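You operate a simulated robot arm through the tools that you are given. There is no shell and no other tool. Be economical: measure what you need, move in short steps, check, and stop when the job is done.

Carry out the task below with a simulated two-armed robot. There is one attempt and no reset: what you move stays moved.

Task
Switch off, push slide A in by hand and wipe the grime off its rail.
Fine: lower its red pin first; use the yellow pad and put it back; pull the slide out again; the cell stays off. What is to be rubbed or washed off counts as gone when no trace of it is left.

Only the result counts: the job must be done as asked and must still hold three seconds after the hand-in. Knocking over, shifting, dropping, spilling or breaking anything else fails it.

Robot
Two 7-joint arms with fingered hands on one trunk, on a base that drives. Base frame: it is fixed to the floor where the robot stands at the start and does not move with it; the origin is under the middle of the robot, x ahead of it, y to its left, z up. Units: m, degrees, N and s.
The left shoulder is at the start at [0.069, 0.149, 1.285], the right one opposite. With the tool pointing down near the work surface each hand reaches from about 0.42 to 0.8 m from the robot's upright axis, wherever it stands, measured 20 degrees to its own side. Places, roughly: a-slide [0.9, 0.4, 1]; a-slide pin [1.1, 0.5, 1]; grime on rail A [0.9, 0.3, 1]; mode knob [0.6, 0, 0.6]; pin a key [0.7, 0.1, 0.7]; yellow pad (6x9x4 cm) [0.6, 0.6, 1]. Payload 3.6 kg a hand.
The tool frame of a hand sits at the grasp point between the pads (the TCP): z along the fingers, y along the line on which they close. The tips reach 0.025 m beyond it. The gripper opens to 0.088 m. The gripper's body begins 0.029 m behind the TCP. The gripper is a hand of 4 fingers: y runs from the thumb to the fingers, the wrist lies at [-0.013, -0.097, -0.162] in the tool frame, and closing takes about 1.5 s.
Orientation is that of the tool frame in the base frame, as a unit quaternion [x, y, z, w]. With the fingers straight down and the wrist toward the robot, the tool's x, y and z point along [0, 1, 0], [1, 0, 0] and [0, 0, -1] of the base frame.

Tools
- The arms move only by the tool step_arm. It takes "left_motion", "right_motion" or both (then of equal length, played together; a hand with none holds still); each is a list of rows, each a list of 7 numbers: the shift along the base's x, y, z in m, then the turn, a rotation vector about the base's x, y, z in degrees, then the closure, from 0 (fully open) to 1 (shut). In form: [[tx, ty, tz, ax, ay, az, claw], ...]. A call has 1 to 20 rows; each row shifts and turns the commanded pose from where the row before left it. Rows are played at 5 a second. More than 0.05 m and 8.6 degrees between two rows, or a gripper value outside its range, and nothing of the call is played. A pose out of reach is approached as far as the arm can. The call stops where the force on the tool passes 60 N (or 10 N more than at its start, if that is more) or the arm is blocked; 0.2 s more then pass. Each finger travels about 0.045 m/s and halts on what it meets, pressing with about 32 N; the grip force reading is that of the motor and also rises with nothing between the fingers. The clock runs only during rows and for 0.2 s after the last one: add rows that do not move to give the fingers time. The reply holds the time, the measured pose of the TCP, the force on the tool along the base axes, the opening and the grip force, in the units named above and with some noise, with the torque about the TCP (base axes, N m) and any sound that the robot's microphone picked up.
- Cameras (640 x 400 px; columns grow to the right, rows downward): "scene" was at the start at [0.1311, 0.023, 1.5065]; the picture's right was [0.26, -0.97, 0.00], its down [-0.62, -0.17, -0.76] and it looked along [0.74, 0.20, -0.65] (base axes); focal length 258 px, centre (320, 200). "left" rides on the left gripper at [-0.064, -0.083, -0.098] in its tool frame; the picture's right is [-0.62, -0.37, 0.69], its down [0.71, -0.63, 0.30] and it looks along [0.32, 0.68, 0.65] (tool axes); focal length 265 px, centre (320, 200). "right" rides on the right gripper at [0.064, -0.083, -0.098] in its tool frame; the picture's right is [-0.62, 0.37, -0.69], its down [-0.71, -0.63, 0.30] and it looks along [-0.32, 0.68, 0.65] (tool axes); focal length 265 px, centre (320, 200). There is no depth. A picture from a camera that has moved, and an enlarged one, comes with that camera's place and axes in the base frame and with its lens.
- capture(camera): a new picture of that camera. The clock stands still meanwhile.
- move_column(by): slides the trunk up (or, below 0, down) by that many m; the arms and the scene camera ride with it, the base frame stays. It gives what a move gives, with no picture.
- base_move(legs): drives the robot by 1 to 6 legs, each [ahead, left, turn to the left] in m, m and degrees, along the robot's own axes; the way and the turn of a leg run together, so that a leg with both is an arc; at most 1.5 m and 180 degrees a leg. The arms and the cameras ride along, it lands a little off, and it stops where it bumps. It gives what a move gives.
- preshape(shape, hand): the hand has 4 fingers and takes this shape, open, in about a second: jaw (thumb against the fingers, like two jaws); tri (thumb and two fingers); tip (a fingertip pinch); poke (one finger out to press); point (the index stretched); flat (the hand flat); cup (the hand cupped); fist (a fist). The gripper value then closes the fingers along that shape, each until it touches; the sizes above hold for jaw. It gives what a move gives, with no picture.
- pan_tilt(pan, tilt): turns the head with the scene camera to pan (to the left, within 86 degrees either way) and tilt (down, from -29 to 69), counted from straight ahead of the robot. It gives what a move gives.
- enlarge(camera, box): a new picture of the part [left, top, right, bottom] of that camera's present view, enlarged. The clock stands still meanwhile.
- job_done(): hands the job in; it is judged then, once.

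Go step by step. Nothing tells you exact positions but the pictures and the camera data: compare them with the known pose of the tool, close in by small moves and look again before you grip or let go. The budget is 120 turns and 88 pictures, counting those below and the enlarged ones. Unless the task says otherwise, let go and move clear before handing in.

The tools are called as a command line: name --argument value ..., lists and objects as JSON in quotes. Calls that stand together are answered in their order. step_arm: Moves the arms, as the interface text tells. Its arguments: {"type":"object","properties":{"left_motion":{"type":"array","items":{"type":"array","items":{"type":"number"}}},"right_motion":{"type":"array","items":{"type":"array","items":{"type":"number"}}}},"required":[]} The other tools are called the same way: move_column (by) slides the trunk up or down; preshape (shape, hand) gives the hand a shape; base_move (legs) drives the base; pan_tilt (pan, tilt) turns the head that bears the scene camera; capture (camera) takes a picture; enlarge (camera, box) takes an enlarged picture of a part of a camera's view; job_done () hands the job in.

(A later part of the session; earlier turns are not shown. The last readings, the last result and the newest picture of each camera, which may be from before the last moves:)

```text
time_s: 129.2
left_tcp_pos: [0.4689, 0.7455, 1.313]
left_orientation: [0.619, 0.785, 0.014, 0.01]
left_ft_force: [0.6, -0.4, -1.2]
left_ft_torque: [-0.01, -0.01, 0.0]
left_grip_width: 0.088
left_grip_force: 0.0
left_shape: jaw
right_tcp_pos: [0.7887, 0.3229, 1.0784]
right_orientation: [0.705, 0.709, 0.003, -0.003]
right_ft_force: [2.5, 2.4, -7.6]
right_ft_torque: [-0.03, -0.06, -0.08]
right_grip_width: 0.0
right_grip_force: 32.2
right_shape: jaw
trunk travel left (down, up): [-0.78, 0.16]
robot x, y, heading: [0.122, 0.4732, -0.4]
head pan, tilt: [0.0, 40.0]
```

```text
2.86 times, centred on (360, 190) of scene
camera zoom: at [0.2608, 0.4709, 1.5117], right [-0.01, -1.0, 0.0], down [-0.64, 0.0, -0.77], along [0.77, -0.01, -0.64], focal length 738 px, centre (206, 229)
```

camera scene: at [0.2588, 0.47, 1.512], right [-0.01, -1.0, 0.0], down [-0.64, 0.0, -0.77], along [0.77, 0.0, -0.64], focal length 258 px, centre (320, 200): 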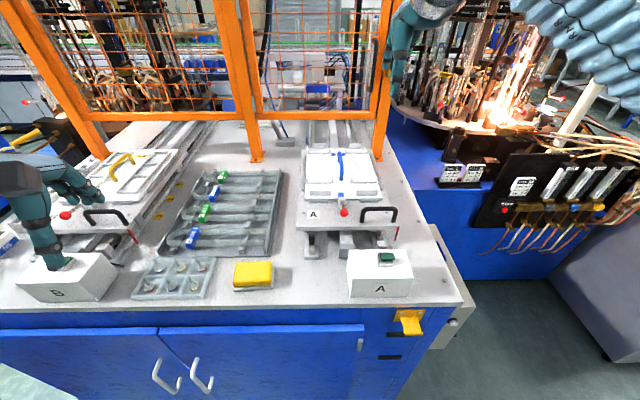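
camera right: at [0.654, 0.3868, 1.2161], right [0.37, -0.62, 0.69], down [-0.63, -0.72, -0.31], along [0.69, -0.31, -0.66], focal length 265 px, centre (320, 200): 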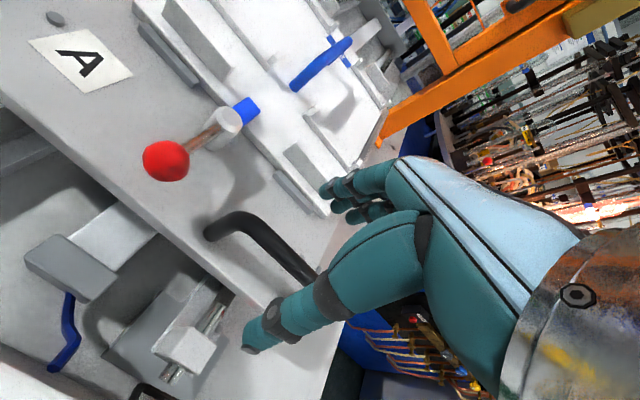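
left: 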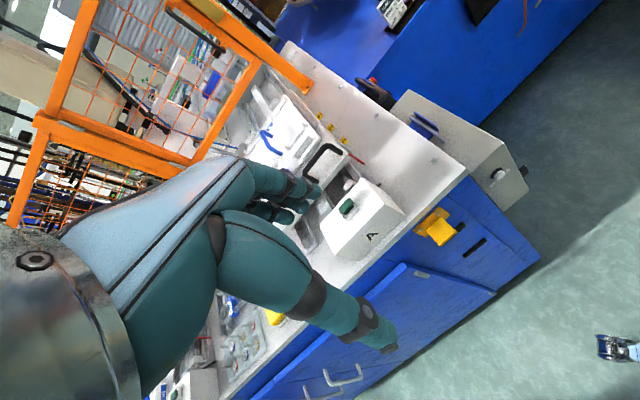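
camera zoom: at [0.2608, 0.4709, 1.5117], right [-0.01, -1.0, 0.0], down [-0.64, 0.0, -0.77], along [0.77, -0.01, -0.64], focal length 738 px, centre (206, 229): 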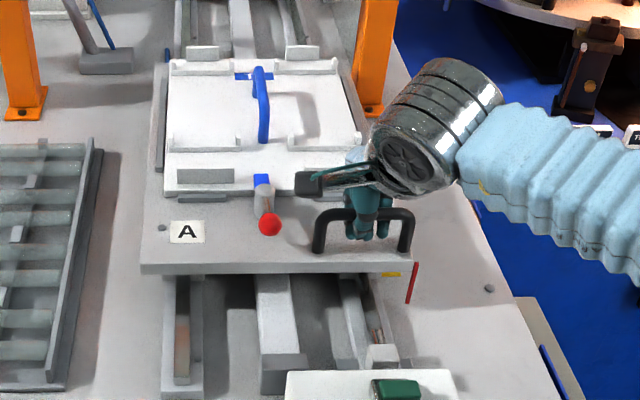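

Slides easily. Continuing to push in.

step_arm --right_motion '[[0.02, 0, 0, 0, 0, 0, 1], [0.02, 0, 0, 0, 0, 0, 1], [0.02, 0, 0, 0, 0, 0, 1], [0.02, 0, 0, 0, 0, 0, 1], [0.02, 0, 0, 0, 0, 0, 1], [0.02, 0, 0, 0, 0, 0, 1], [0, 0, 0, 0, 0, 0, 1]]'

capture --camera "scene"

```text
time_s: 130.8
left_tcp_pos: [0.4685, 0.7445, 1.3139]
left_orientation: [0.619, 0.785, 0.014, 0.01]
left_ft_force: [-0.8, -0.2, 0.2]
left_ft_torque: [0.0, -0.01, 0.01]
left_grip_width: 0.0883
left_grip_force: 0.0
left_shape: jaw
right_tcp_pos: [0.8876, 0.3244, 1.0779]
right_orientation: [0.704, 0.71, 0.003, -0.005]
right_ft_force: [-2.7, 5.7, -2.7]
right_ft_torque: [-0.05, 0.01, -0.06]
right_grip_width: 0.0002
right_grip_force: 32.1
right_shape: jaw
right hand out of reach, approached as far as the arm can: row 6
trunk travel left (down, up): [-0.78, 0.16]
robot x, y, heading: [0.123, 0.4697, -0.2]
head pan, tilt: [0.0, 40.0]
```

```text
29 pictures are left
camera scene: at [0.2597, 0.4707, 1.5119], right [-0.01, -1.0, 0.0], down [-0.64, 0.0, -0.77], along [0.77, -0.01, -0.64], focal length 258 px, centre (320, 200)
```

scene: 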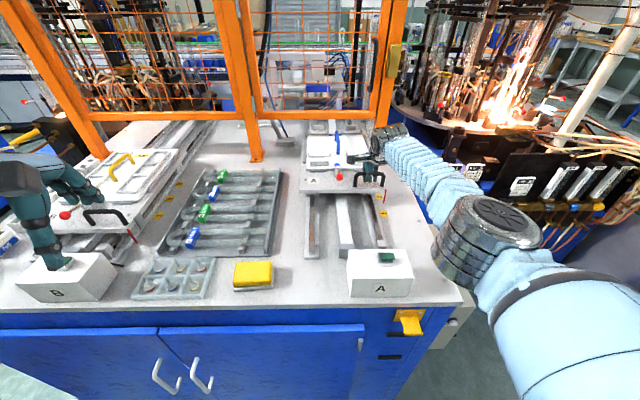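

enlarge --camera "scene" --box '[300, 165, 400, 265]'

```text
4.00 times, centred on (350, 215) of scene
camera zoom: at [0.2597, 0.4707, 1.5119], right [-0.01, -1.0, 0.0], down [-0.64, 0.0, -0.77], along [0.77, -0.01, -0.64], focal length 1034 px, centre (200, 140)
```

zoom: 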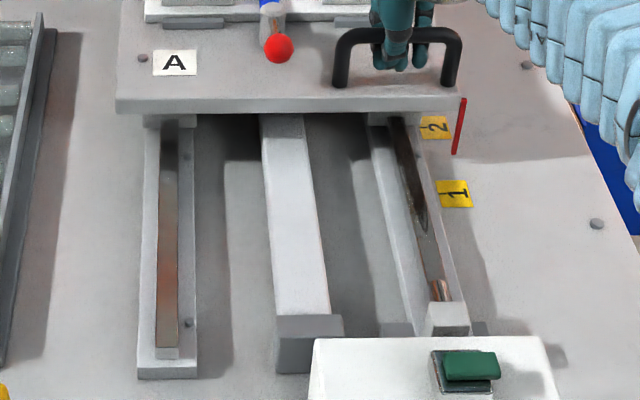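

A dark streak of grime lies on the right rail, partly still under the slide. I need more travel, so I drive the base forward a little.

base_move --legs '[[0.07, 0, 0]]'

enlarge --camera "scene" --box '[300, 185, 400, 285]'

```text
time_s: 132.0
left_tcp_pos: [0.4921, 0.7457, 1.315]
left_orientation: [0.618, 0.786, 0.016, 0.011]
left_ft_force: [-0.1, 0.5, 0.8]
left_ft_torque: [0.0, 0.0, -0.04]
left_grip_width: 0.088
left_grip_force: 0.1
left_shape: jaw
right_tcp_pos: [0.9068, 0.3207, 1.0717]
right_orientation: [0.702, 0.712, -0.011, 0.002]
right_ft_force: [-5.6, 1.3, -1.5]
right_ft_torque: [-0.03, -0.05, -0.04]
right_grip_width: 0.0
right_grip_force: 31.7
right_shape: jaw
trunk travel left (down, up): [-0.78, 0.16]
robot x, y, heading: [0.1518, 0.4742, -0.2]
head pan, tilt: [0.0, 40.0]
stopped in leg 1: the robot was blocked; the commanded pose is now the measured one
```

```text
4.00 times, centred on (350, 235) of scene
camera zoom: at [0.2808, 0.4705, 1.5124], right [-0.01, -1.0, 0.0], down [-0.64, 0.0, -0.77], along [0.77, -0.01, -0.64], focal length 1034 px, centre (200, 60)
```

zoom: 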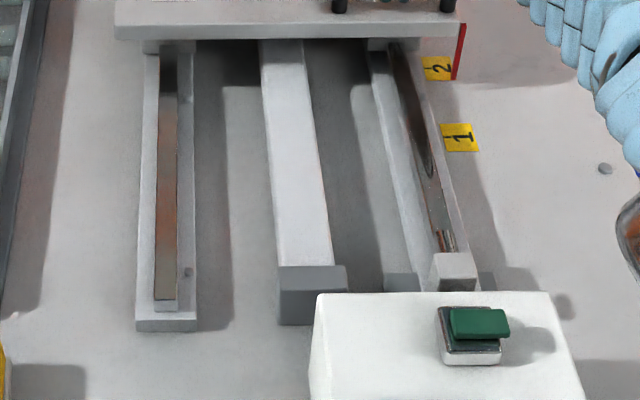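

The feet touch the bench, so this is the forward limit; further work on the slide goes better from the bench's right side. I'll release the handle, raise the hand, back off slightly, and bring the left hand over the pad first.

step_arm --right_motion '[[0, 0, 0, 0, 0, 0, 0.5], [0, 0, 0, 0, 0, 0, 0], [0, 0, 0, 0, 0, 0, 0], [0, 0, 0, 0, 0, 0, 0], [0, 0, 0, 0, 0, 0, 0], [0, 0, 0, 0, 0, 0, 0], [0, 0, 0, 0, 0, 0, 0], [0, 0, 0, 0, 0, 0, 0]]'

step_arm --right_motion '[[0, 0, 0.03, 0, 0, 0, 0], [0, 0, 0.03, 0, 0, 0, 0], [-0.02, 0, 0.04, 0, 0, 0, 0], [-0.04, -0.02, 0.04, 0, 0, 0, 0], [-0.04, -0.02, 0.04, 0, 0, 0, 0], [-0.04, -0.02, 0.03, 0, 0, 0, 0], [-0.04, -0.02, 0.0, 0, 0, 0, 0], [-0.04, -0.02, 0.0, 0, 0, 0, 0], [0, 0, 0, 0, 0, 0, 0]]'

base_move --legs '[[-0.04, 0, 0]]'

pan_tilt --pan 5 --tilt 50

capture --camera "scene"

```text
time_s: 133.8
left_tcp_pos: [0.4952, 0.7448, 1.3154]
left_orientation: [0.619, 0.785, 0.014, 0.01]
left_ft_force: [-1.1, 0.0, 0.3]
left_ft_torque: [0.0, -0.03, 0.0]
left_grip_width: 0.0881
left_grip_force: 0.1
left_shape: jaw
right_tcp_pos: [0.9088, 0.3217, 1.0728]
right_orientation: [0.702, 0.712, -0.01, 0.003]
right_ft_force: [0.3, 0.3, 0.4]
right_ft_torque: [0.0, 0.01, 0.0]
right_grip_width: 0.0876
right_grip_force: 0.1
right_shape: jaw
trunk travel left (down, up): [-0.78, 0.16]
robot x, y, heading: [0.1479, 0.4705, -0.2]
head pan, tilt: [0.0, 40.0]
```

```text
refused: row 4 steps farther than a row can; nothing moved
```

```text
time_s: 134.7
left_tcp_pos: [0.4903, 0.7447, 1.3132]
left_orientation: [0.619, 0.785, 0.013, 0.009]
left_ft_force: [0.0, -0.3, 0.0]
left_ft_torque: [0.0, 0.02, 0.02]
left_grip_width: 0.0878
left_grip_force: 0.0
left_shape: jaw
right_tcp_pos: [0.9047, 0.3255, 1.0704]
right_orientation: [0.7, 0.714, -0.007, -0.001]
right_ft_force: [-0.3, 1.2, -0.7]
right_ft_torque: [0.0, 0.04, 0.02]
right_grip_width: 0.0877
right_grip_force: 0.0
right_shape: jaw
trunk travel left (down, up): [-0.78, 0.16]
robot x, y, heading: [0.1385, 0.4741, -0.3]
head pan, tilt: [0.0, 40.0]
stopped in leg 1: the robot was blocked; the commanded pose is now the measured one
```

```text
time_s: 135.4
left_tcp_pos: [0.4868, 0.7461, 1.3151]
left_orientation: [0.619, 0.785, 0.014, 0.009]
left_ft_force: [-1.0, -0.3, -1.1]
left_ft_torque: [-0.02, 0.02, -0.01]
left_grip_width: 0.0879
left_grip_force: 0.1
left_shape: jaw
right_tcp_pos: [0.9002, 0.3274, 1.0741]
right_orientation: [0.699, 0.715, -0.006, 0.001]
right_ft_force: [0.5, 0.1, 0.7]
right_ft_torque: [0.04, 0.02, -0.01]
right_grip_width: 0.0877
right_grip_force: 0.1
right_shape: jaw
trunk travel left (down, up): [-0.78, 0.16]
robot x, y, heading: [0.1397, 0.4672, -0.7]
head pan, tilt: [5.0, 50.0]
```

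```text
26 pictures are left
camera scene: at [0.2679, 0.478, 1.4976], right [0.08, -1.0, 0.0], down [-0.76, -0.06, -0.64], along [0.64, 0.05, -0.77], focal length 258 px, centre (320, 200)
```

scene: 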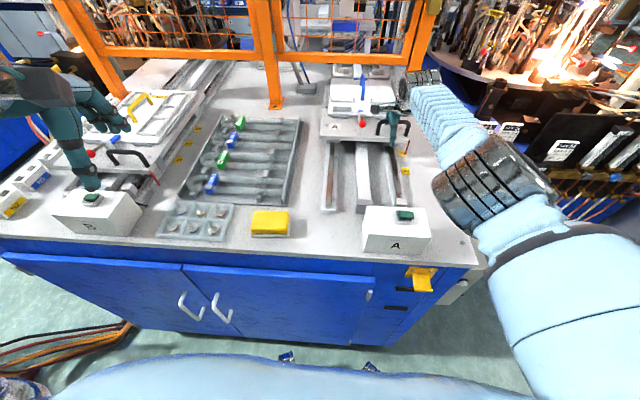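

My row was too long so the hand is still around the open handle. Lifting straight up now.

step_arm --right_motion '[[0, 0, 0.02, 0, 0, 0, 0], [0, 0, 0.03, 0, 0, 0, 0], [0, 0, 0.03, 0, 0, 0, 0], [-0.02, 0, 0.03, 0, 0, 0, 0], [-0.03, -0.02, 0.03, 0, 0, 0, 0], [-0.03, -0.02, 0.03, 0, 0, 0, 0], [-0.04, -0.02, 0.02, 0, 0, 0, 0], [-0.04, -0.02, 0.0, 0, 0, 0, 0], [-0.04, -0.02, 0.0, 0, 0, 0, 0], [0, 0, 0, 0, 0, 0, 0]]'

```text
time_s: 137.6
left_tcp_pos: [0.4849, 0.7452, 1.3153]
left_orientation: [0.619, 0.786, 0.015, 0.01]
left_ft_force: [0.5, 0.6, -1.2]
left_ft_torque: [-0.01, 0.02, 0.0]
left_grip_width: 0.0882
left_grip_force: 0.1
left_shape: jaw
right_tcp_pos: [0.8847, 0.3163, 1.2759]
right_orientation: [0.701, 0.714, -0.007, 0.0]
right_ft_force: [0.2, 0.8, 0.4]
right_ft_torque: [0.02, 0.01, -0.03]
right_grip_width: 0.0879
right_grip_force: 0.1
right_shape: jaw
right hand out of reach, approached as far as the arm can: row 4, 5, 6, 7, 8, 9
trunk travel left (down, up): [-0.78, 0.16]
robot x, y, heading: [0.1416, 0.4744, -0.6]
head pan, tilt: [5.0, 50.0]
```

step_arm --right_motion '[[-0.02, 0, 0, 0, 0, 0, 0], [-0.02, 0, 0, 0, 0, 0, 0], [-0.02, 0, 0, 0, 0, 0, 0], [-0.02, 0, 0, 0, 0, 0, 0], [-0.02, -0.01, 0, 0, 0, 0, 0], [-0.02, -0.01, 0, 0, 0, 0, 0], [-0.02, -0.01, 0, 0, 0, 0, 0], [-0.02, -0.01, 0, 0, 0, 0, 0], [-0.02, -0.01, 0, 0, 0, 0, 0], [0, 0, 0, 0, 0, 0, 0]]'

```text
time_s: 139.8
left_tcp_pos: [0.4858, 0.7455, 1.3142]
left_orientation: [0.619, 0.785, 0.014, 0.01]
left_ft_force: [0.2, 0.5, -0.2]
left_ft_torque: [0.01, 0.0, -0.03]
left_grip_width: 0.0879
left_grip_force: 0.0
left_shape: jaw
right_tcp_pos: [0.8851, 0.3163, 1.2783]
right_orientation: [0.7, 0.714, -0.008, 0.001]
right_ft_force: [0.7, 0.1, -0.1]
right_ft_torque: [-0.01, -0.02, 0.04]
right_grip_width: 0.0874
right_grip_force: 0.0
right_shape: jaw
right hand out of reach, approached as far as the arm can: row 1, 2, 3, 4, 5, 6, 7, 8, 9
trunk travel left (down, up): [-0.78, 0.16]
robot x, y, heading: [0.1412, 0.4752, -0.3]
head pan, tilt: [5.0, 50.0]
```

step_arm --right_motion '[[0, 0, -0.02, 0, 0, 0, 0], [0, 0, -0.03, 0, 0, 0, 0], [-0.02, 0, -0.02, 0, 0, 0, 0], [-0.03, 0, 0, 0, 0, 0, 0], [-0.03, 0, 0, 0, 0, 0, 0], [-0.03, 0, 0, 0, 0, 0, 0], [0, 0, 0, 0, 0, 0, 0]]'

```text
time_s: 141.4
left_tcp_pos: [0.4848, 0.747, 1.3151]
left_orientation: [0.619, 0.786, 0.014, 0.011]
left_ft_force: [0.4, 0.6, 0.7]
left_ft_torque: [-0.03, -0.01, 0.01]
left_grip_width: 0.0881
left_grip_force: 0.1
left_shape: jaw
right_tcp_pos: [0.7724, 0.316, 1.2091]
right_orientation: [0.7, 0.714, -0.005, 0.002]
right_ft_force: [0.1, 0.4, -0.2]
right_ft_torque: [0.0, -0.01, -0.01]
right_grip_width: 0.0877
right_grip_force: 0.0
right_shape: jaw
right hand out of reach, approached as far as the arm can: row 1
trunk travel left (down, up): [-0.78, 0.16]
robot x, y, heading: [0.1395, 0.4692, -0.6]
head pan, tilt: [5.0, 50.0]
```

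Both free. I retract the right hand and bring the left above the pad (about (0.62, 0.63, 0.97)), correcting its yaw.

step_arm --left_motion '[[0.02, -0.02, -0.02, -0.25, 0.95, -6.75, 0], [0.02, -0.02, -0.02, -0.25, 0.95, -6.75, 0], [0.02, -0.02, -0.03, 0, 0, 0, 0], [0.025, -0.02, -0.03, 0, 0, 0, 0], [0.025, -0.02, -0.03, 0, 0, 0, 0], [0.025, -0.017, -0.035, 0, 0, 0, 0], [0, 0, 0, 0, 0, 0, 0]]' --right_motion '[[-0.02, -0.01, 0.01, 0, 0, 0, 0], [-0.02, -0.01, 0.01, 0, 0, 0, 0], [-0.02, -0.01, 0.01, 0, 0, 0, 0], [-0.02, -0.01, 0.02, 0, 0, 0, 0], [-0.02, -0.01, 0.02, 0, 0, 0, 0], [-0.02, -0.01, 0.02, 0, 0, 0, 0], [0, 0, 0, 0, 0, 0, 0]]'

capture --camera "left"

```text
time_s: 143.0
left_tcp_pos: [0.6216, 0.6286, 1.148]
left_orientation: [0.707, 0.707, -0.001, 0.003]
left_ft_force: [-0.7, -0.2, -0.2]
left_ft_torque: [0.01, -0.03, 0.01]
left_grip_width: 0.088
left_grip_force: 0.1
left_shape: jaw
right_tcp_pos: [0.6554, 0.2568, 1.2984]
right_orientation: [0.699, 0.715, -0.006, 0.001]
right_ft_force: [-0.2, 0.1, -0.2]
right_ft_torque: [0.0, 0.0, 0.01]
right_grip_width: 0.0876
right_grip_force: 0.1
right_shape: jaw
trunk travel left (down, up): [-0.78, 0.16]
robot x, y, heading: [0.1404, 0.4722, -0.5]
head pan, tilt: [5.0, 50.0]
```

```text
25 pictures are left
camera left: at [0.5381, 0.5644, 1.2466], right [-0.37, -0.62, -0.69], down [-0.63, 0.71, -0.31], along [0.68, 0.32, -0.65], focal length 265 px, centre (320, 200)
```

left: 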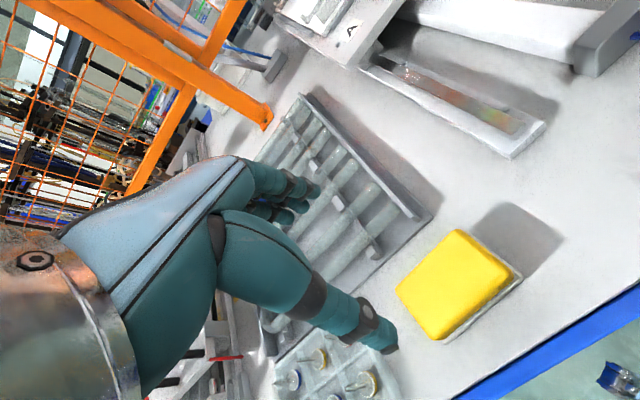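

Pad centre ≈ (0.611, 0.622), top z≈0.978. I descend to just above and check.

step_arm --left_motion '[[-0.011, -0.0066, -0.04, 0, 0, 0, 0], [0, 0, -0.04, 0, 0, 0, 0], [0, 0, -0.04, 0, 0, 0, 0], [0, 0, 0, 0, 0, 0, 0]]'

enlarge --camera "scene" --box '[220, 150, 340, 260]'

enlarge --camera "left" --box '[220, 120, 540, 380]'

```text
time_s: 144.0
left_tcp_pos: [0.609, 0.6218, 1.03]
left_orientation: [0.708, 0.707, 0.0, 0.001]
left_ft_force: [-1.1, -0.8, 0.4]
left_ft_torque: [0.03, 0.04, -0.01]
left_grip_width: 0.0881
left_grip_force: 0.1
left_shape: jaw
right_tcp_pos: [0.6542, 0.2548, 1.2974]
right_orientation: [0.7, 0.714, -0.005, 0.001]
right_ft_force: [0.3, -0.3, -0.6]
right_ft_torque: [0.01, -0.01, 0.01]
right_grip_width: 0.0876
right_grip_force: 0.1
right_shape: jaw
trunk travel left (down, up): [-0.78, 0.16]
robot x, y, heading: [0.1384, 0.472, -0.5]
head pan, tilt: [5.0, 50.0]
```

```text
3.64 times, centred on (280, 205) of scene
camera zoom: at [0.266, 0.4765, 1.4978], right [0.08, -1.0, 0.0], down [-0.76, -0.06, -0.64], along [0.64, 0.05, -0.77], focal length 940 px, centre (466, 182)
```

zoom: 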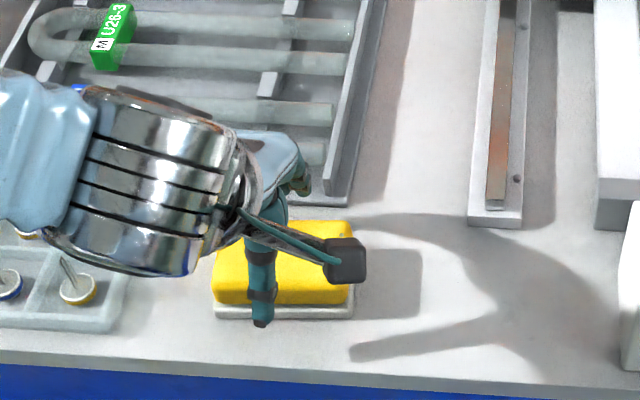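

```text
1.54 times, centred on (380, 250) of left
camera zoom: at [0.5254, 0.5568, 1.1266], right [-0.37, -0.62, -0.69], down [-0.63, 0.71, -0.31], along [0.68, 0.32, -0.65], focal length 408 px, centre (228, 123)
```

zoom: 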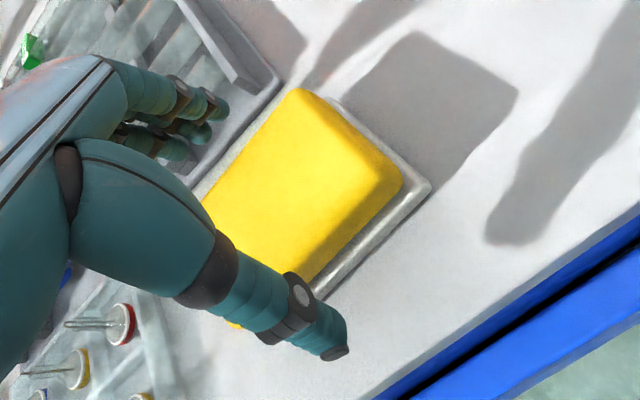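

Adjusting +1.2 cm in x and 0.5 cm in y, then descending to grip the pad's upper half.

step_arm --left_motion '[[0.012, 0.005, 0, 0, 0, 0, 0], [0, 0, -0.02, 0, 0, 0, 0], [0, 0, -0.015, 0, 0, 0, 0], [0, 0, -0.011, 0, 0, 0, 0], [0, 0, 0, 0, 0, 0, 0]]'

enlarge --camera "left" --box '[220, 120, 540, 380]'

```text
time_s: 145.2
left_tcp_pos: [0.618, 0.6234, 0.9935]
left_orientation: [0.708, 0.706, 0.007, 0.01]
left_ft_force: [-16.4, 2.3, 49.1]
left_ft_torque: [0.44, -2.42, 0.15]
left_grip_width: 0.0877
left_grip_force: 0.1
left_shape: jaw
right_tcp_pos: [0.6437, 0.2552, 1.3046]
right_orientation: [0.7, 0.714, -0.002, 0.004]
right_ft_force: [-0.3, 0.1, -0.2]
right_ft_torque: [0.0, 0.02, 0.0]
right_grip_width: 0.0877
right_grip_force: 0.0
right_shape: jaw
trunk travel left (down, up): [-0.78, 0.16]
robot x, y, heading: [0.1389, 0.4675, -0.4]
head pan, tilt: [5.0, 50.0]
```

```text
1.54 times, centred on (380, 250) of left
camera zoom: at [0.531, 0.5597, 1.0895], right [-0.35, -0.62, -0.7], down [-0.62, 0.71, -0.32], along [0.7, 0.32, -0.64], focal length 408 px, centre (228, 123)
```

zoom: 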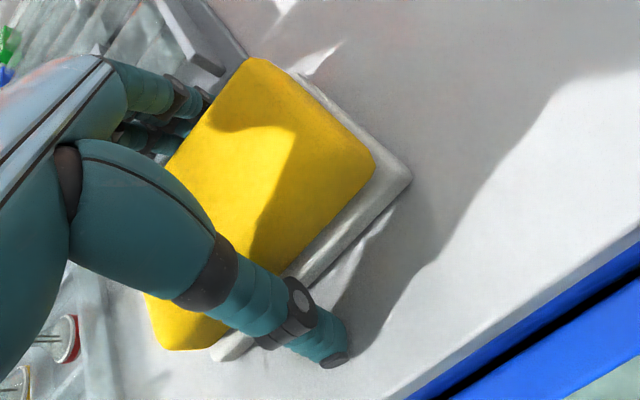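

Rear fingers touched something (49 N). Lifting a little and looking closer.

step_arm --left_motion '[[0, 0, 0.02, 0, 0, 0, 0], [0, 0, 0.01, 0, 0, 0, 0], [0, 0, 0, 0, 0, 0, 0]]'

enlarge --camera "left" --box '[220, 130, 380, 290]'

enlarge --camera "scene" --box '[240, 170, 320, 250]'

```text
time_s: 146.0
left_tcp_pos: [0.6192, 0.6271, 1.0138]
left_orientation: [0.707, 0.707, 0.0, 0.001]
left_ft_force: [0.1, -0.1, 0.3]
left_ft_torque: [0.0, -0.03, 0.03]
left_grip_width: 0.0878
left_grip_force: 0.1
left_shape: jaw
right_tcp_pos: [0.6521, 0.2552, 1.3004]
right_orientation: [0.7, 0.714, -0.005, 0.002]
right_ft_force: [-0.5, 0.5, 0.5]
right_ft_torque: [0.01, 0.0, 0.01]
right_grip_width: 0.0876
right_grip_force: 0.1
right_shape: jaw
trunk travel left (down, up): [-0.78, 0.16]
robot x, y, heading: [0.1419, 0.4725, -0.3]
head pan, tilt: [5.0, 50.0]
```

```text
2.50 times, centred on (300, 210) of left
camera zoom: at [0.5356, 0.5622, 1.1116], right [-0.37, -0.62, -0.69], down [-0.63, 0.71, -0.31], along [0.68, 0.32, -0.65], focal length 664 px, centre (370, 175)
```

zoom: 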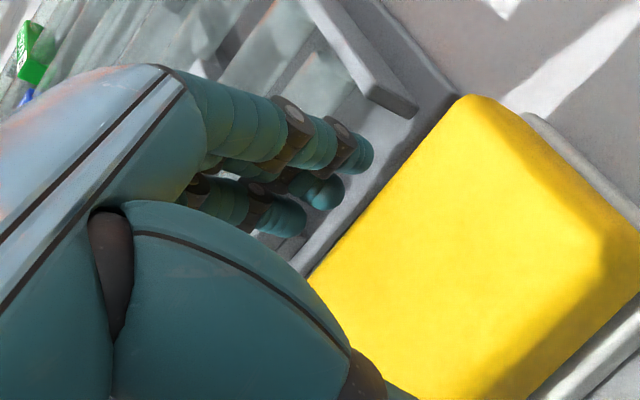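

```text
5.00 times, centred on (280, 210) of scene
camera zoom: at [0.2636, 0.4768, 1.498], right [0.08, -1.0, 0.0], down [-0.76, -0.06, -0.65], along [0.64, 0.05, -0.76], focal length 1292 px, centre (520, 150)
```

zoom: 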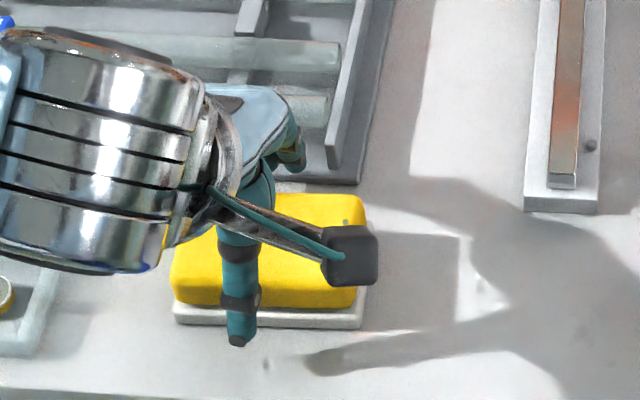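

Re-triangulating: pad top z≈1.00 and centre x≈0.611; I had been over the rack edge behind. Correcting to (0.611, 0.627, 1.004) and closing.

step_arm --left_motion '[[-0.009, 0, 0, 0, 0, 0, 0], [0, 0, -0.01, 0, 0, 0, 0], [0, 0, 0, 0, 0, 0, 0.3], [0, 0, 0, 0, 0, 0, 0.5], [0, 0, 0, 0, 0, 0, 0.7], [0, 0, 0, 0, 0, 0, 0.8], [0, 0, 0, 0, 0, 0, 0.8], [0, 0, 0, 0, 0, 0, 0.8], [0, 0, 0, 0, 0, 0, 0.8]]'

```text
time_s: 148.0
left_tcp_pos: [0.611, 0.6274, 1.0051]
left_orientation: [0.707, 0.707, 0.0, 0.003]
left_ft_force: [-2.6, 1.6, 8.0]
left_ft_torque: [0.0, -0.19, 0.04]
left_grip_width: 0.0489
left_grip_force: 31.7
left_shape: jaw
right_tcp_pos: [0.6527, 0.2556, 1.2993]
right_orientation: [0.7, 0.714, -0.005, 0.001]
right_ft_force: [1.1, -0.4, -0.3]
right_ft_torque: [-0.04, -0.02, 0.03]
right_grip_width: 0.0876
right_grip_force: 0.1
right_shape: jaw
trunk travel left (down, up): [-0.78, 0.16]
robot x, y, heading: [0.1411, 0.4728, -0.0]
head pan, tilt: [5.0, 50.0]
```

Gripped at 4.9 cm width. Lifting straight up and checking that only the pad (not its tray) comes along.

step_arm --left_motion '[[0, 0, 0.02, 0, 0, 0, 0.8], [0, 0, 0.03, 0, 0, 0, 0.8], [0, 0, 0.04, 0, 0, 0, 0.8], [0, 0, 0.04, 0, 0, 0, 0.8], [0, 0, 0, 0, 0, 0, 0.8]]'

capture --camera "scene"

capture --camera "left"

```text
time_s: 149.2
left_tcp_pos: [0.6122, 0.6275, 1.1341]
left_orientation: [0.706, 0.708, -0.001, 0.0]
left_ft_force: [-0.5, -0.3, -1.2]
left_ft_torque: [-0.02, -0.02, -0.01]
left_grip_width: 0.0488
left_grip_force: 31.9
left_shape: jaw
right_tcp_pos: [0.6556, 0.2576, 1.2989]
right_orientation: [0.7, 0.714, -0.005, 0.001]
right_ft_force: [-0.1, 0.7, -0.7]
right_ft_torque: [-0.04, -0.01, -0.01]
right_grip_width: 0.0877
right_grip_force: 0.0
right_shape: jaw
trunk travel left (down, up): [-0.78, 0.16]
robot x, y, heading: [0.1374, 0.4696, -0.6]
head pan, tilt: [5.0, 50.0]
```

```text
19 pictures are left
camera scene: at [0.2669, 0.4776, 1.4977], right [0.08, -1.0, 0.0], down [-0.76, -0.06, -0.64], along [0.64, 0.05, -0.77], focal length 258 px, centre (320, 200)
```

scene: 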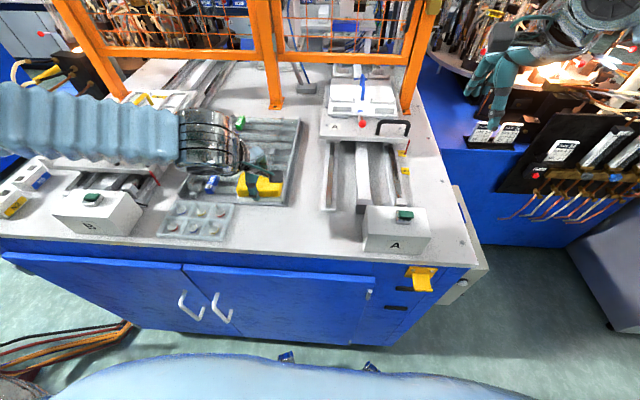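

```text
18 pictures are left
camera left: at [0.5288, 0.5628, 1.2312], right [-0.37, -0.62, -0.69], down [-0.63, 0.71, -0.31], along [0.68, 0.32, -0.65], focal length 265 px, centre (320, 200)
```

left: 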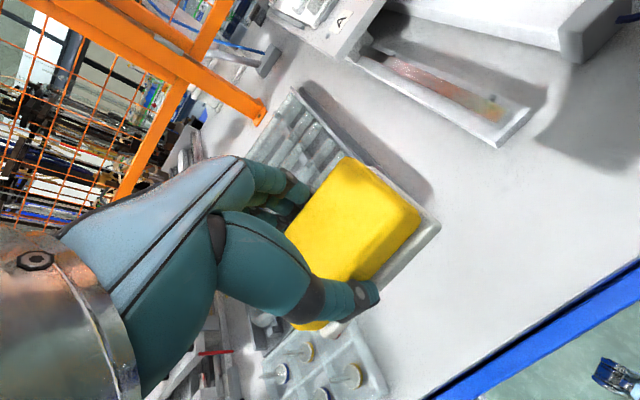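

I have the pad (its resting pose: TCP (0.611, 0.627, 1.005)). I raise it and drive around to the bench's right side, where the slide and rail are well in reach.

step_arm --left_motion '[[-0.02, 0, 0.04, 0, 0, 0, 0.8], [-0.02, 0, 0.04, 0, 0, 0, 0.8], [-0.02, 0, 0.04, 0, 0, 0, 0.8], [-0.02, 0, 0.03, 0, 0, 0, 0.8], [0, 0, 0, 0, 0, 0, 0.8]]'

base_move --legs '[[-0.2, 0, 0], [0, -0.8, 0], [0, 0, 90]]'

```text
time_s: 150.4
left_tcp_pos: [0.5304, 0.6267, 1.2852]
left_orientation: [0.707, 0.707, -0.001, 0.0]
left_ft_force: [0.8, 0.3, -1.0]
left_ft_torque: [0.0, -0.03, -0.01]
left_grip_width: 0.0488
left_grip_force: 31.8
left_shape: jaw
right_tcp_pos: [0.6544, 0.256, 1.2995]
right_orientation: [0.7, 0.714, -0.005, 0.001]
right_ft_force: [-0.7, 0.3, 0.6]
right_ft_torque: [0.01, -0.01, 0.02]
right_grip_width: 0.0876
right_grip_force: 0.1
right_shape: jaw
trunk travel left (down, up): [-0.78, 0.16]
robot x, y, heading: [0.1397, 0.474, -0.3]
head pan, tilt: [5.0, 50.0]
```

```text
time_s: 151.3
left_tcp_pos: [0.5282, 0.626, 1.2832]
left_orientation: [0.707, 0.707, -0.003, -0.003]
left_ft_force: [-0.1, 0.2, -1.4]
left_ft_torque: [-0.01, 0.02, -0.03]
left_grip_width: 0.0488
left_grip_force: 32.2
left_shape: jaw
right_tcp_pos: [0.6501, 0.2563, 1.2982]
right_orientation: [0.7, 0.714, -0.004, 0.0]
right_ft_force: [-0.6, -1.1, 0.0]
right_ft_torque: [-0.01, 0.02, 0.03]
right_grip_width: 0.0879
right_grip_force: 0.1
right_shape: jaw
trunk travel left (down, up): [-0.78, 0.16]
robot x, y, heading: [0.1337, 0.465, -0.3]
head pan, tilt: [5.0, 50.0]
stopped in leg 1: the robot was blocked; the commanded pose is now the measured one
```

The base is still in contact with the bench; trying backwards again in a small leg.

base_move --legs '[[-0.1, 0, 0]]'

```text
time_s: 153.3
left_tcp_pos: [0.427, 0.6268, 1.2827]
left_orientation: [0.708, 0.706, -0.002, -0.001]
left_ft_force: [0.3, -0.7, -0.8]
left_ft_torque: [0.03, 0.0, -0.01]
left_grip_width: 0.0489
left_grip_force: 32.0
left_shape: jaw
right_tcp_pos: [0.5512, 0.2551, 1.2982]
right_orientation: [0.7, 0.714, -0.005, 0.0]
right_ft_force: [0.6, -0.5, -0.3]
right_ft_torque: [0.02, 0.02, 0.03]
right_grip_width: 0.0879
right_grip_force: 0.0
right_shape: jaw
trunk travel left (down, up): [-0.78, 0.16]
robot x, y, heading: [0.0309, 0.4762, -0.3]
head pan, tilt: [5.0, 50.0]
```

Free. Continuing the drive: back, right along the bench, then turn to face +y.

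base_move --legs '[[-0.08, 0, 0], [0, -0.8, 0], [0, 0, 90]]'

```text
time_s: 175.0
left_tcp_pos: [-0.2096, 0.0728, 1.2843]
left_orientation: [0.008, 1.0, -0.001, 0.0]
left_ft_force: [0.4, -0.4, -1.5]
left_ft_torque: [-0.03, 0.01, 0.01]
left_grip_width: 0.0487
left_grip_force: 32.2
left_shape: jaw
right_tcp_pos: [0.1643, 0.1891, 1.3003]
right_orientation: [-0.001, 1.0, -0.002, 0.002]
right_ft_force: [-0.1, 0.0, -0.1]
right_ft_torque: [0.02, 0.03, 0.0]
right_grip_width: 0.0877
right_grip_force: 0.1
right_shape: jaw
trunk travel left (down, up): [-0.78, 0.16]
robot x, y, heading: [-0.0583, -0.3209, 88.8]
head pan, tilt: [5.0, 50.0]
```

base_move --legs '[[0, -0.76, 0]]'

pan_tilt --pan -10 --tilt 45

capture --camera "scene"

```text
time_s: 185.1
left_tcp_pos: [0.5503, 0.0554, 1.2825]
left_orientation: [0.004, 1.0, -0.001, 0.002]
left_ft_force: [0.1, 0.1, -1.0]
left_ft_torque: [0.01, 0.0, 0.03]
left_grip_width: 0.0486
left_grip_force: 32.5
left_shape: jaw
right_tcp_pos: [0.922, 0.176, 1.3]
right_orientation: [-0.006, 1.0, -0.003, 0.003]
right_ft_force: [-0.9, -0.6, 0.3]
right_ft_torque: [-0.01, -0.01, 0.0]
right_grip_width: 0.0878
right_grip_force: 0.0
right_shape: jaw
trunk travel left (down, up): [-0.78, 0.16]
robot x, y, heading: [0.7032, -0.3374, 88.8]
head pan, tilt: [5.0, 50.0]
```

```text
time_s: 185.8
left_tcp_pos: [0.5488, 0.0555, 1.2834]
left_orientation: [0.004, 1.0, -0.001, 0.002]
left_ft_force: [0.3, 0.8, -1.0]
left_ft_torque: [-0.02, 0.02, -0.03]
left_grip_width: 0.0485
left_grip_force: 31.8
left_shape: jaw
right_tcp_pos: [0.9207, 0.1756, 1.2996]
right_orientation: [-0.005, 1.0, 0.0, 0.003]
right_ft_force: [-0.1, -0.1, -0.3]
right_ft_torque: [-0.02, -0.01, 0.01]
right_grip_width: 0.0878
right_grip_force: 0.0
right_shape: jaw
trunk travel left (down, up): [-0.78, 0.16]
robot x, y, heading: [0.7045, -0.3417, 88.8]
head pan, tilt: [-10.0, 45.0]
```

```text
17 pictures are left
camera scene: at [0.7187, -0.2084, 1.5046], right [0.98, -0.19, 0.0], down [-0.13, -0.69, -0.71], along [0.13, 0.69, -0.71], focal length 258 px, centre (320, 200)
```

scene: 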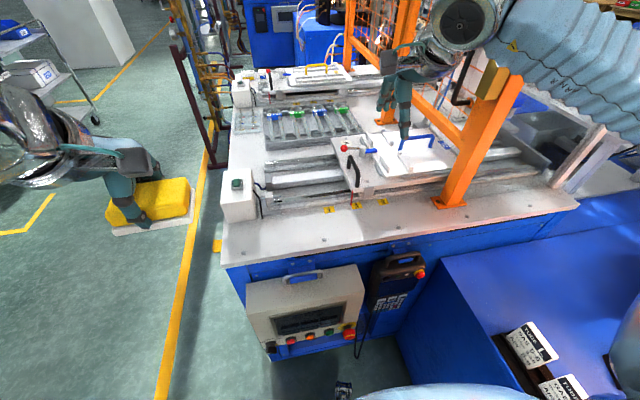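

From here the handle is at (0.90, 0.32, 1.086). I'll put the closed right hand on the −x side of the bar and push it in +x.

step_arm --right_motion '[[-0.03, 0.03, -0.01, 0, 0, 0, 0.5], [-0.03, 0.03, -0.02, 0, 0, 0, 1], [-0.03, 0.03, -0.02, 0, 0, 0, 1], [-0.005, 0.03, -0.03, 0, 0, 0, 1], [0, 0.026, -0.03, 0, 0, 0, 1], [0, 0, -0.03, 0, 0, 0, 1], [0, 0, -0.03, 0, 0, 0, 1], [0, 0, 0, 0, 0, 0, 1]]'

enlarge --camera "scene" --box '[290, 100, 450, 220]'

```text
time_s: 187.6
left_tcp_pos: [0.5506, 0.0568, 1.2831]
left_orientation: [0.004, 1.0, -0.001, 0.001]
left_ft_force: [-0.5, -0.4, -0.7]
left_ft_torque: [-0.04, -0.04, 0.04]
left_grip_width: 0.0486
left_grip_force: 31.8
left_shape: jaw
right_tcp_pos: [0.826, 0.3213, 1.1286]
right_orientation: [-0.005, 1.0, -0.002, 0.003]
right_ft_force: [-0.3, 0.7, 0.8]
right_ft_torque: [0.03, 0.01, 0.02]
right_grip_width: 0.0002
right_grip_force: 32.4
right_shape: jaw
trunk travel left (down, up): [-0.78, 0.16]
robot x, y, heading: [0.6993, -0.3378, 89.2]
head pan, tilt: [-10.0, 45.0]
```

```text
3.33 times, centred on (370, 160) of scene
camera zoom: at [0.7194, -0.2069, 1.5045], right [0.98, -0.19, 0.0], down [-0.13, -0.7, -0.71], along [0.13, 0.69, -0.71], focal length 862 px, centre (153, 333)
```

zoom: 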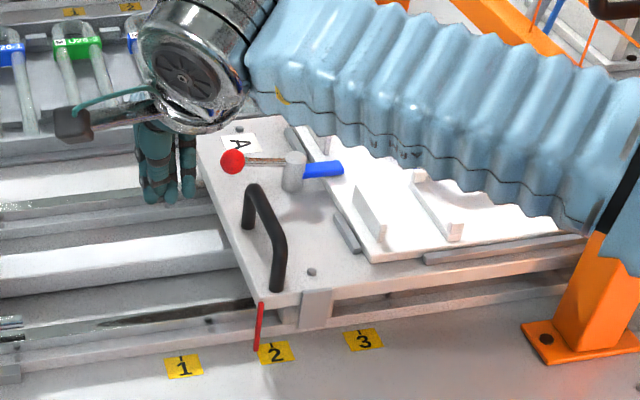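

Aligned. Lowering to bar height and pushing +x in small steps.

step_arm --right_motion '[[0, -0.007, -0.025, 0, 0, 0, 1], [0, 0, -0.022, 0, 0, 0, 1], [0.02, 0, 0, 0, 0, 0, 1], [0.02, 0, 0, 0, 0, 0, 1], [0.02, 0, 0, 0, 0, 0, 1], [0.02, 0, 0, 0, 0, 0, 1], [0.015, 0, 0, 0, 0, 0, 1], [0, 0, 0, 0, 0, 0, 1]]'

enlarge --camera "scene" --box '[290, 100, 450, 220]'

```text
time_s: 189.4
left_tcp_pos: [0.55, 0.0566, 1.2831]
left_orientation: [0.004, 1.0, -0.001, 0.002]
left_ft_force: [-0.8, 0.1, -1.2]
left_ft_torque: [0.0, -0.04, -0.04]
left_grip_width: 0.0484
left_grip_force: 32.2
left_shape: jaw
right_tcp_pos: [0.9232, 0.3137, 1.0829]
right_orientation: [-0.004, 1.0, -0.001, 0.003]
right_ft_force: [-0.7, 0.3, -0.1]
right_ft_torque: [0.01, -0.03, 0.02]
right_grip_width: 0.0
right_grip_force: 31.8
right_shape: jaw
trunk travel left (down, up): [-0.78, 0.16]
robot x, y, heading: [0.7016, -0.3391, 88.8]
head pan, tilt: [-10.0, 45.0]
```

```text
3.33 times, centred on (370, 160) of scene
camera zoom: at [0.7188, -0.2082, 1.5046], right [0.98, -0.19, 0.0], down [-0.13, -0.69, -0.71], along [0.14, 0.69, -0.71], focal length 862 px, centre (153, 333)
```

zoom: 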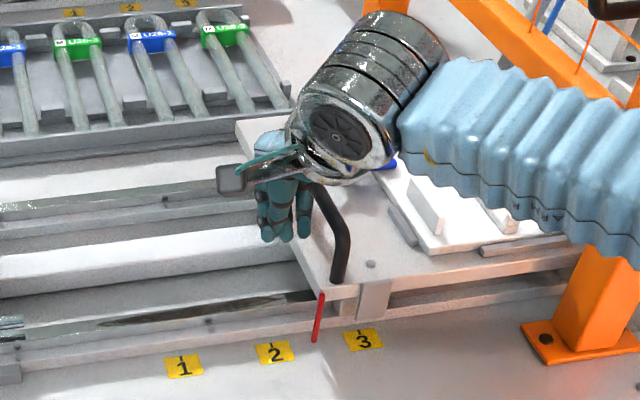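

Working: the slide moved, pointer between 2 and 3. Keep pushing.

step_arm --right_motion '[[0.015, 0, 0, 0, 0, 0, 1], [0.015, 0, 0, 0, 0, 0, 1], [0.015, 0, 0, 0, 0, 0, 1], [0.015, 0, 0, 0, 0, 0, 1], [0.015, 0, 0, 0, 0, 0, 1], [0.015, 0, 0, 0, 0, 0, 1], [0, 0, 0, 0, 0, 0, 1]]'

enlarge --camera "scene" --box '[290, 100, 450, 220]'

```text
time_s: 191.0
left_tcp_pos: [0.5511, 0.0562, 1.285]
left_orientation: [0.004, 1.0, 0.0, 0.001]
left_ft_force: [-0.7, 0.0, -0.4]
left_ft_torque: [-0.06, 0.0, -0.02]
left_grip_width: 0.0487
left_grip_force: 32.1
left_shape: jaw
right_tcp_pos: [1.0133, 0.3133, 1.0833]
right_orientation: [-0.004, 1.0, -0.002, 0.002]
right_ft_force: [0.2, 0.4, -0.3]
right_ft_torque: [0.04, 0.01, 0.01]
right_grip_width: 0.0002
right_grip_force: 31.8
right_shape: jaw
trunk travel left (down, up): [-0.78, 0.16]
robot x, y, heading: [0.7057, -0.3387, 88.8]
head pan, tilt: [-10.0, 45.0]
```

```text
3.33 times, centred on (370, 160) of scene
camera zoom: at [0.7203, -0.2089, 1.5046], right [0.98, -0.19, 0.0], down [-0.13, -0.69, -0.71], along [0.13, 0.69, -0.71], focal length 862 px, centre (153, 333)
```

zoom: 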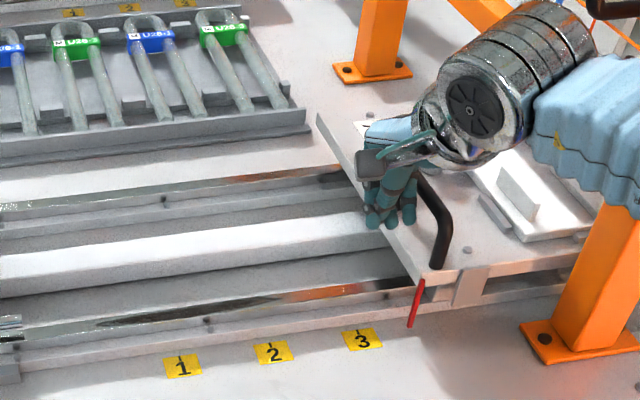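

The slide is past mark 3 and the whole dark streak (x≈0.77–0.935, y≈0.31) is exposed. I lift the right hand away and tuck it back.

step_arm --right_motion '[[-0.02, 0, 0, 0, 0, 0, 1], [-0.02, 0, 0.03, 0, 0, 0, 1], [-0.02, 0, 0.04, 0, 0, 0, 1], [-0.02, 0, 0.04, 0, 0, 0, 1], [-0.02, -0.02, 0.04, 0, 0, 0, 1], [-0.01, -0.03, 0.035, 0, 0, 0, 1], [0, -0.035, 0.03, 0, 0, 0, 1], [0, -0.04, 0.01, 0, 0, 0, 1], [0, -0.04, 0, 0, 0, 0, 1], [0, -0.04, 0, 0, 0, 0, 1], [0, -0.04, 0, 0, 0, 0, 1], [0, 0, 0, 0, 0, 0, 1]]'

base_move --legs '[[0, 0, -22]]'

```text
time_s: 193.6
left_tcp_pos: [0.5516, 0.0558, 1.2828]
left_orientation: [0.004, 1.0, -0.001, 0.001]
left_ft_force: [0.3, -0.5, -1.2]
left_ft_torque: [-0.02, -0.02, -0.02]
left_grip_width: 0.0484
left_grip_force: 31.8
left_shape: jaw
right_tcp_pos: [0.9015, 0.0683, 1.308]
right_orientation: [-0.005, 1.0, -0.002, 0.002]
right_ft_force: [0.0, 0.8, 0.2]
right_ft_torque: [0.0, -0.02, 0.01]
right_grip_width: 0.0
right_grip_force: 32.4
right_shape: jaw
trunk travel left (down, up): [-0.78, 0.16]
robot x, y, heading: [0.7065, -0.345, 89.0]
head pan, tilt: [-10.0, 45.0]
```

```text
time_s: 196.7
left_tcp_pos: [0.7086, 0.0839, 1.2842]
left_orientation: [0.194, 0.981, 0.0, 0.001]
left_ft_force: [0.4, 0.2, -2.1]
left_ft_torque: [0.0, 0.06, -0.03]
left_grip_width: 0.0487
left_grip_force: 32.0
left_shape: jaw
right_tcp_pos: [1.0383, -0.0341, 1.3086]
right_orientation: [0.184, 0.983, -0.001, 0.003]
right_ft_force: [1.1, 0.3, -0.1]
right_ft_torque: [-0.02, 0.0, -0.02]
right_grip_width: 0.0
right_grip_force: 32.1
right_shape: jaw
trunk travel left (down, up): [-0.78, 0.16]
robot x, y, heading: [0.702, -0.3385, 67.1]
head pan, tilt: [-10.0, 45.0]
```

Bringing the pad over the streak's near end with the pad aligned along the rail.

step_arm --left_motion '[[0.01, 0.03, 0, 0, 0, 7.4, 0.8], [0.01, 0.035, 0, 0, 0, 7.4, 0.8], [0.01, 0.035, -0.02, 0, 0, 7.4, 0.8], [0.015, 0.035, -0.02, 0, 0, 0, 0.8], [0.015, 0.035, -0.02, 0, 0, 0, 0.8], [0.015, 0.035, -0.025, 0, 0, 0, 0.8], [0.016, 0.023, -0.03, 0, 0, 0, 0.8], [0, 0, -0.035, 0, 0, 0, 0.8], [0, 0, -0.035, 0, 0, 0, 0.8], [0, 0, 0, 0, 0, 0, 0.8]]'

pan_tilt --pan 8 --tilt 45

enlarge --camera "scene" --box '[260, 90, 420, 210]'

```text
time_s: 198.9
left_tcp_pos: [0.7862, 0.3068, 1.101]
left_orientation: [0.001, 1.0, -0.001, 0.0]
left_ft_force: [1.1, 0.1, -1.4]
left_ft_torque: [0.01, 0.03, 0.01]
left_grip_width: 0.0483
left_grip_force: 31.8
left_shape: jaw
left hand out of reach, approached as far as the arm can: row 8, 9
right_tcp_pos: [1.0388, -0.0329, 1.3093]
right_orientation: [0.183, 0.983, -0.002, 0.003]
right_ft_force: [0.5, 0.8, 0.0]
right_ft_torque: [-0.02, 0.02, 0.01]
right_grip_width: 0.0002
right_grip_force: 31.6
right_shape: jaw
trunk travel left (down, up): [-0.78, 0.16]
robot x, y, heading: [0.7044, -0.3391, 67.3]
head pan, tilt: [-10.0, 45.0]
```

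```text
time_s: 199.7
left_tcp_pos: [0.7868, 0.3049, 1.102]
left_orientation: [0.001, 1.0, -0.001, 0.0]
left_ft_force: [-0.8, -0.7, -1.6]
left_ft_torque: [0.0, 0.04, 0.01]
left_grip_width: 0.0486
left_grip_force: 32.0
left_shape: jaw
right_tcp_pos: [1.0374, -0.0339, 1.3086]
right_orientation: [0.184, 0.983, -0.002, 0.003]
right_ft_force: [1.0, -0.3, -0.3]
right_ft_torque: [-0.04, 0.03, -0.01]
right_grip_width: 0.0
right_grip_force: 31.9
right_shape: jaw
trunk travel left (down, up): [-0.78, 0.16]
robot x, y, heading: [0.7028, -0.3422, 67.0]
head pan, tilt: [8.0, 45.0]
```

```text
3.33 times, centred on (340, 150) of scene
camera zoom: at [0.7441, -0.2135, 1.5046], right [0.97, -0.26, 0.0], down [-0.18, -0.68, -0.71], along [0.18, 0.68, -0.71], focal length 862 px, centre (253, 367)
```

zoom: 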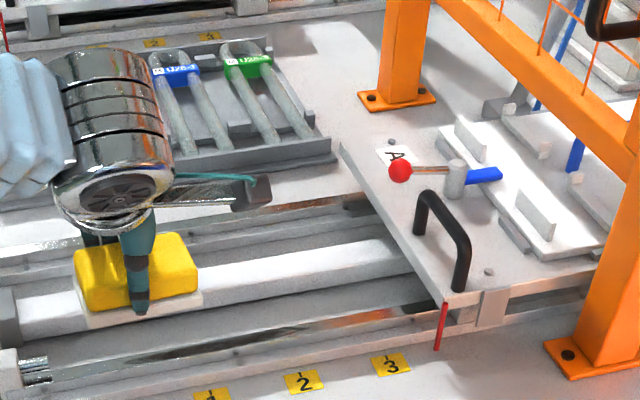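

I need a bit more reach: nudge the base toward the bench and lower the trunk 4 cm, compensating with the arm.

step_arm --left_motion '[[0, -0.02, 0, 0, 0, 0, 0.8], [0, -0.025, 0, 0, 0, 0, 0.8], [0, 0, 0, 0, 0, 0, 0.8]]'

base_move --legs '[[0.046, 0.02, 0]]'

move_column --by -0.04

```text
time_s: 200.5
left_tcp_pos: [0.7864, 0.2611, 1.1023]
left_orientation: [0.001, 1.0, 0.0, 0.002]
left_ft_force: [0.1, -0.4, -0.4]
left_ft_torque: [-0.02, 0.01, -0.05]
left_grip_width: 0.0483
left_grip_force: 32.2
left_shape: jaw
right_tcp_pos: [1.0395, -0.0341, 1.3081]
right_orientation: [0.184, 0.983, -0.001, 0.002]
right_ft_force: [-0.4, -0.6, -0.3]
right_ft_torque: [0.0, 0.02, -0.01]
right_grip_width: 0.0
right_grip_force: 31.8
right_shape: jaw
trunk travel left (down, up): [-0.78, 0.16]
robot x, y, heading: [0.7033, -0.3368, 67.0]
head pan, tilt: [8.0, 45.0]
```

```text
time_s: 201.8
left_tcp_pos: [0.7854, 0.3101, 1.1009]
left_orientation: [0.001, 1.0, 0.001, 0.002]
left_ft_force: [-0.1, -1.3, -0.5]
left_ft_torque: [-0.01, -0.01, -0.01]
left_grip_width: 0.0488
left_grip_force: 32.5
left_shape: jaw
right_tcp_pos: [1.0377, 0.0145, 1.3092]
right_orientation: [0.184, 0.983, -0.002, 0.002]
right_ft_force: [-0.8, -0.7, -0.2]
right_ft_torque: [0.0, 0.0, 0.0]
right_grip_width: 0.0
right_grip_force: 31.8
right_shape: jaw
trunk travel left (down, up): [-0.78, 0.16]
robot x, y, heading: [0.7027, -0.2855, 67.2]
head pan, tilt: [8.0, 45.0]
```

```text
time_s: 202.6
left_tcp_pos: [0.7866, 0.3089, 1.0627]
left_orientation: [0.001, 1.0, 0.0, 0.0]
left_ft_force: [-0.7, -0.8, -0.6]
left_ft_torque: [0.01, 0.03, 0.01]
left_grip_width: 0.0486
left_grip_force: 32.1
left_shape: jaw
right_tcp_pos: [1.0389, 0.0144, 1.2691]
right_orientation: [0.184, 0.983, -0.001, 0.002]
right_ft_force: [-0.5, -0.1, 0.8]
right_ft_torque: [-0.01, -0.01, 0.04]
right_grip_width: 0.0
right_grip_force: 32.5
right_shape: jaw
trunk travel left (down, up): [-0.74, 0.2]
robot x, y, heading: [0.7027, -0.2905, 67.2]
head pan, tilt: [8.0, 45.0]
```

Lowering the pad onto the rail gently until I feel contact.

step_arm --left_motion '[[0.01, 0.002, -0.006, 0, 0, 0, 0.8], [0, 0, -0.006, 0, 0, 0, 0.8], [0, 0, -0.006, 0, 0, 0, 0.8], [0, 0, -0.006, 0, 0, 0, 0.8], [0, 0, 0, 0, 0, 0, 0.8]]'

enlarge --camera "scene" --box '[260, 90, 420, 210]'

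```text
time_s: 203.8
left_tcp_pos: [0.7948, 0.312, 1.038]
left_orientation: [0.002, 1.0, -0.001, 0.002]
left_ft_force: [-0.5, -0.4, -0.5]
left_ft_torque: [0.0, 0.02, -0.02]
left_grip_width: 0.0487
left_grip_force: 32.2
left_shape: jaw
right_tcp_pos: [1.0385, 0.016, 1.2673]
right_orientation: [0.184, 0.983, -0.002, 0.002]
right_ft_force: [-0.1, 0.1, 0.3]
right_ft_torque: [-0.03, -0.01, 0.01]
right_grip_width: 0.0
right_grip_force: 32.4
right_shape: jaw
trunk travel left (down, up): [-0.74, 0.2]
robot x, y, heading: [0.7073, -0.2885, 67.0]
head pan, tilt: [8.0, 45.0]
```

```text
3.33 times, centred on (340, 150) of scene
camera zoom: at [0.7439, -0.1609, 1.4646], right [0.97, -0.26, 0.0], down [-0.18, -0.68, -0.71], along [0.18, 0.68, -0.71], focal length 862 px, centre (253, 367)
```

zoom: 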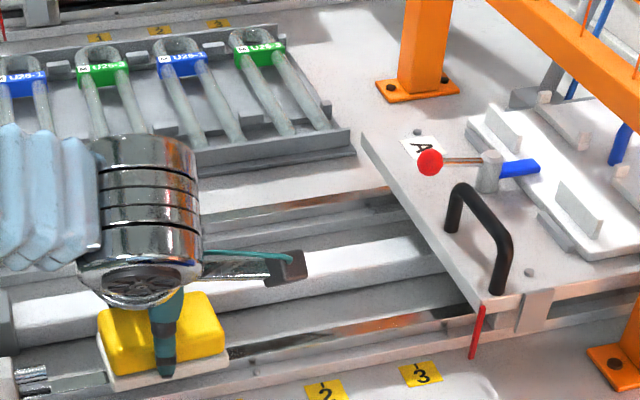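

step_arm --left_motion '[[0, 0, -0.005, 0, 0, 0, 0.8], [0, 0, -0.004, 0, 0, 0, 0.8], [0, 0, -0.004, 0, 0, 0, 0.8], [0, 0, -0.004, 0, 0, 0, 0.8], [0, 0, 0, 0, 0, 0, 0.8]]'

```text
time_s: 205.0
left_tcp_pos: [0.7908, 0.3092, 1.0301]
left_orientation: [0.001, 1.0, 0.006, 0.005]
left_ft_force: [5.2, 5.7, 23.6]
left_ft_torque: [0.38, -0.06, -0.07]
left_grip_width: 0.049
left_grip_force: 32.4
left_shape: jaw
left hand out of reach, approached as far as the arm can: row 1, 3
right_tcp_pos: [1.0386, 0.0116, 1.2691]
right_orientation: [0.184, 0.983, 0.0, 0.002]
right_ft_force: [0.0, 0.1, 0.2]
right_ft_torque: [0.01, -0.02, -0.02]
right_grip_width: 0.0
right_grip_force: 31.8
right_shape: jaw
trunk travel left (down, up): [-0.74, 0.2]
robot x, y, heading: [0.7042, -0.2848, 66.8]
head pan, tilt: [8.0, 45.0]
```

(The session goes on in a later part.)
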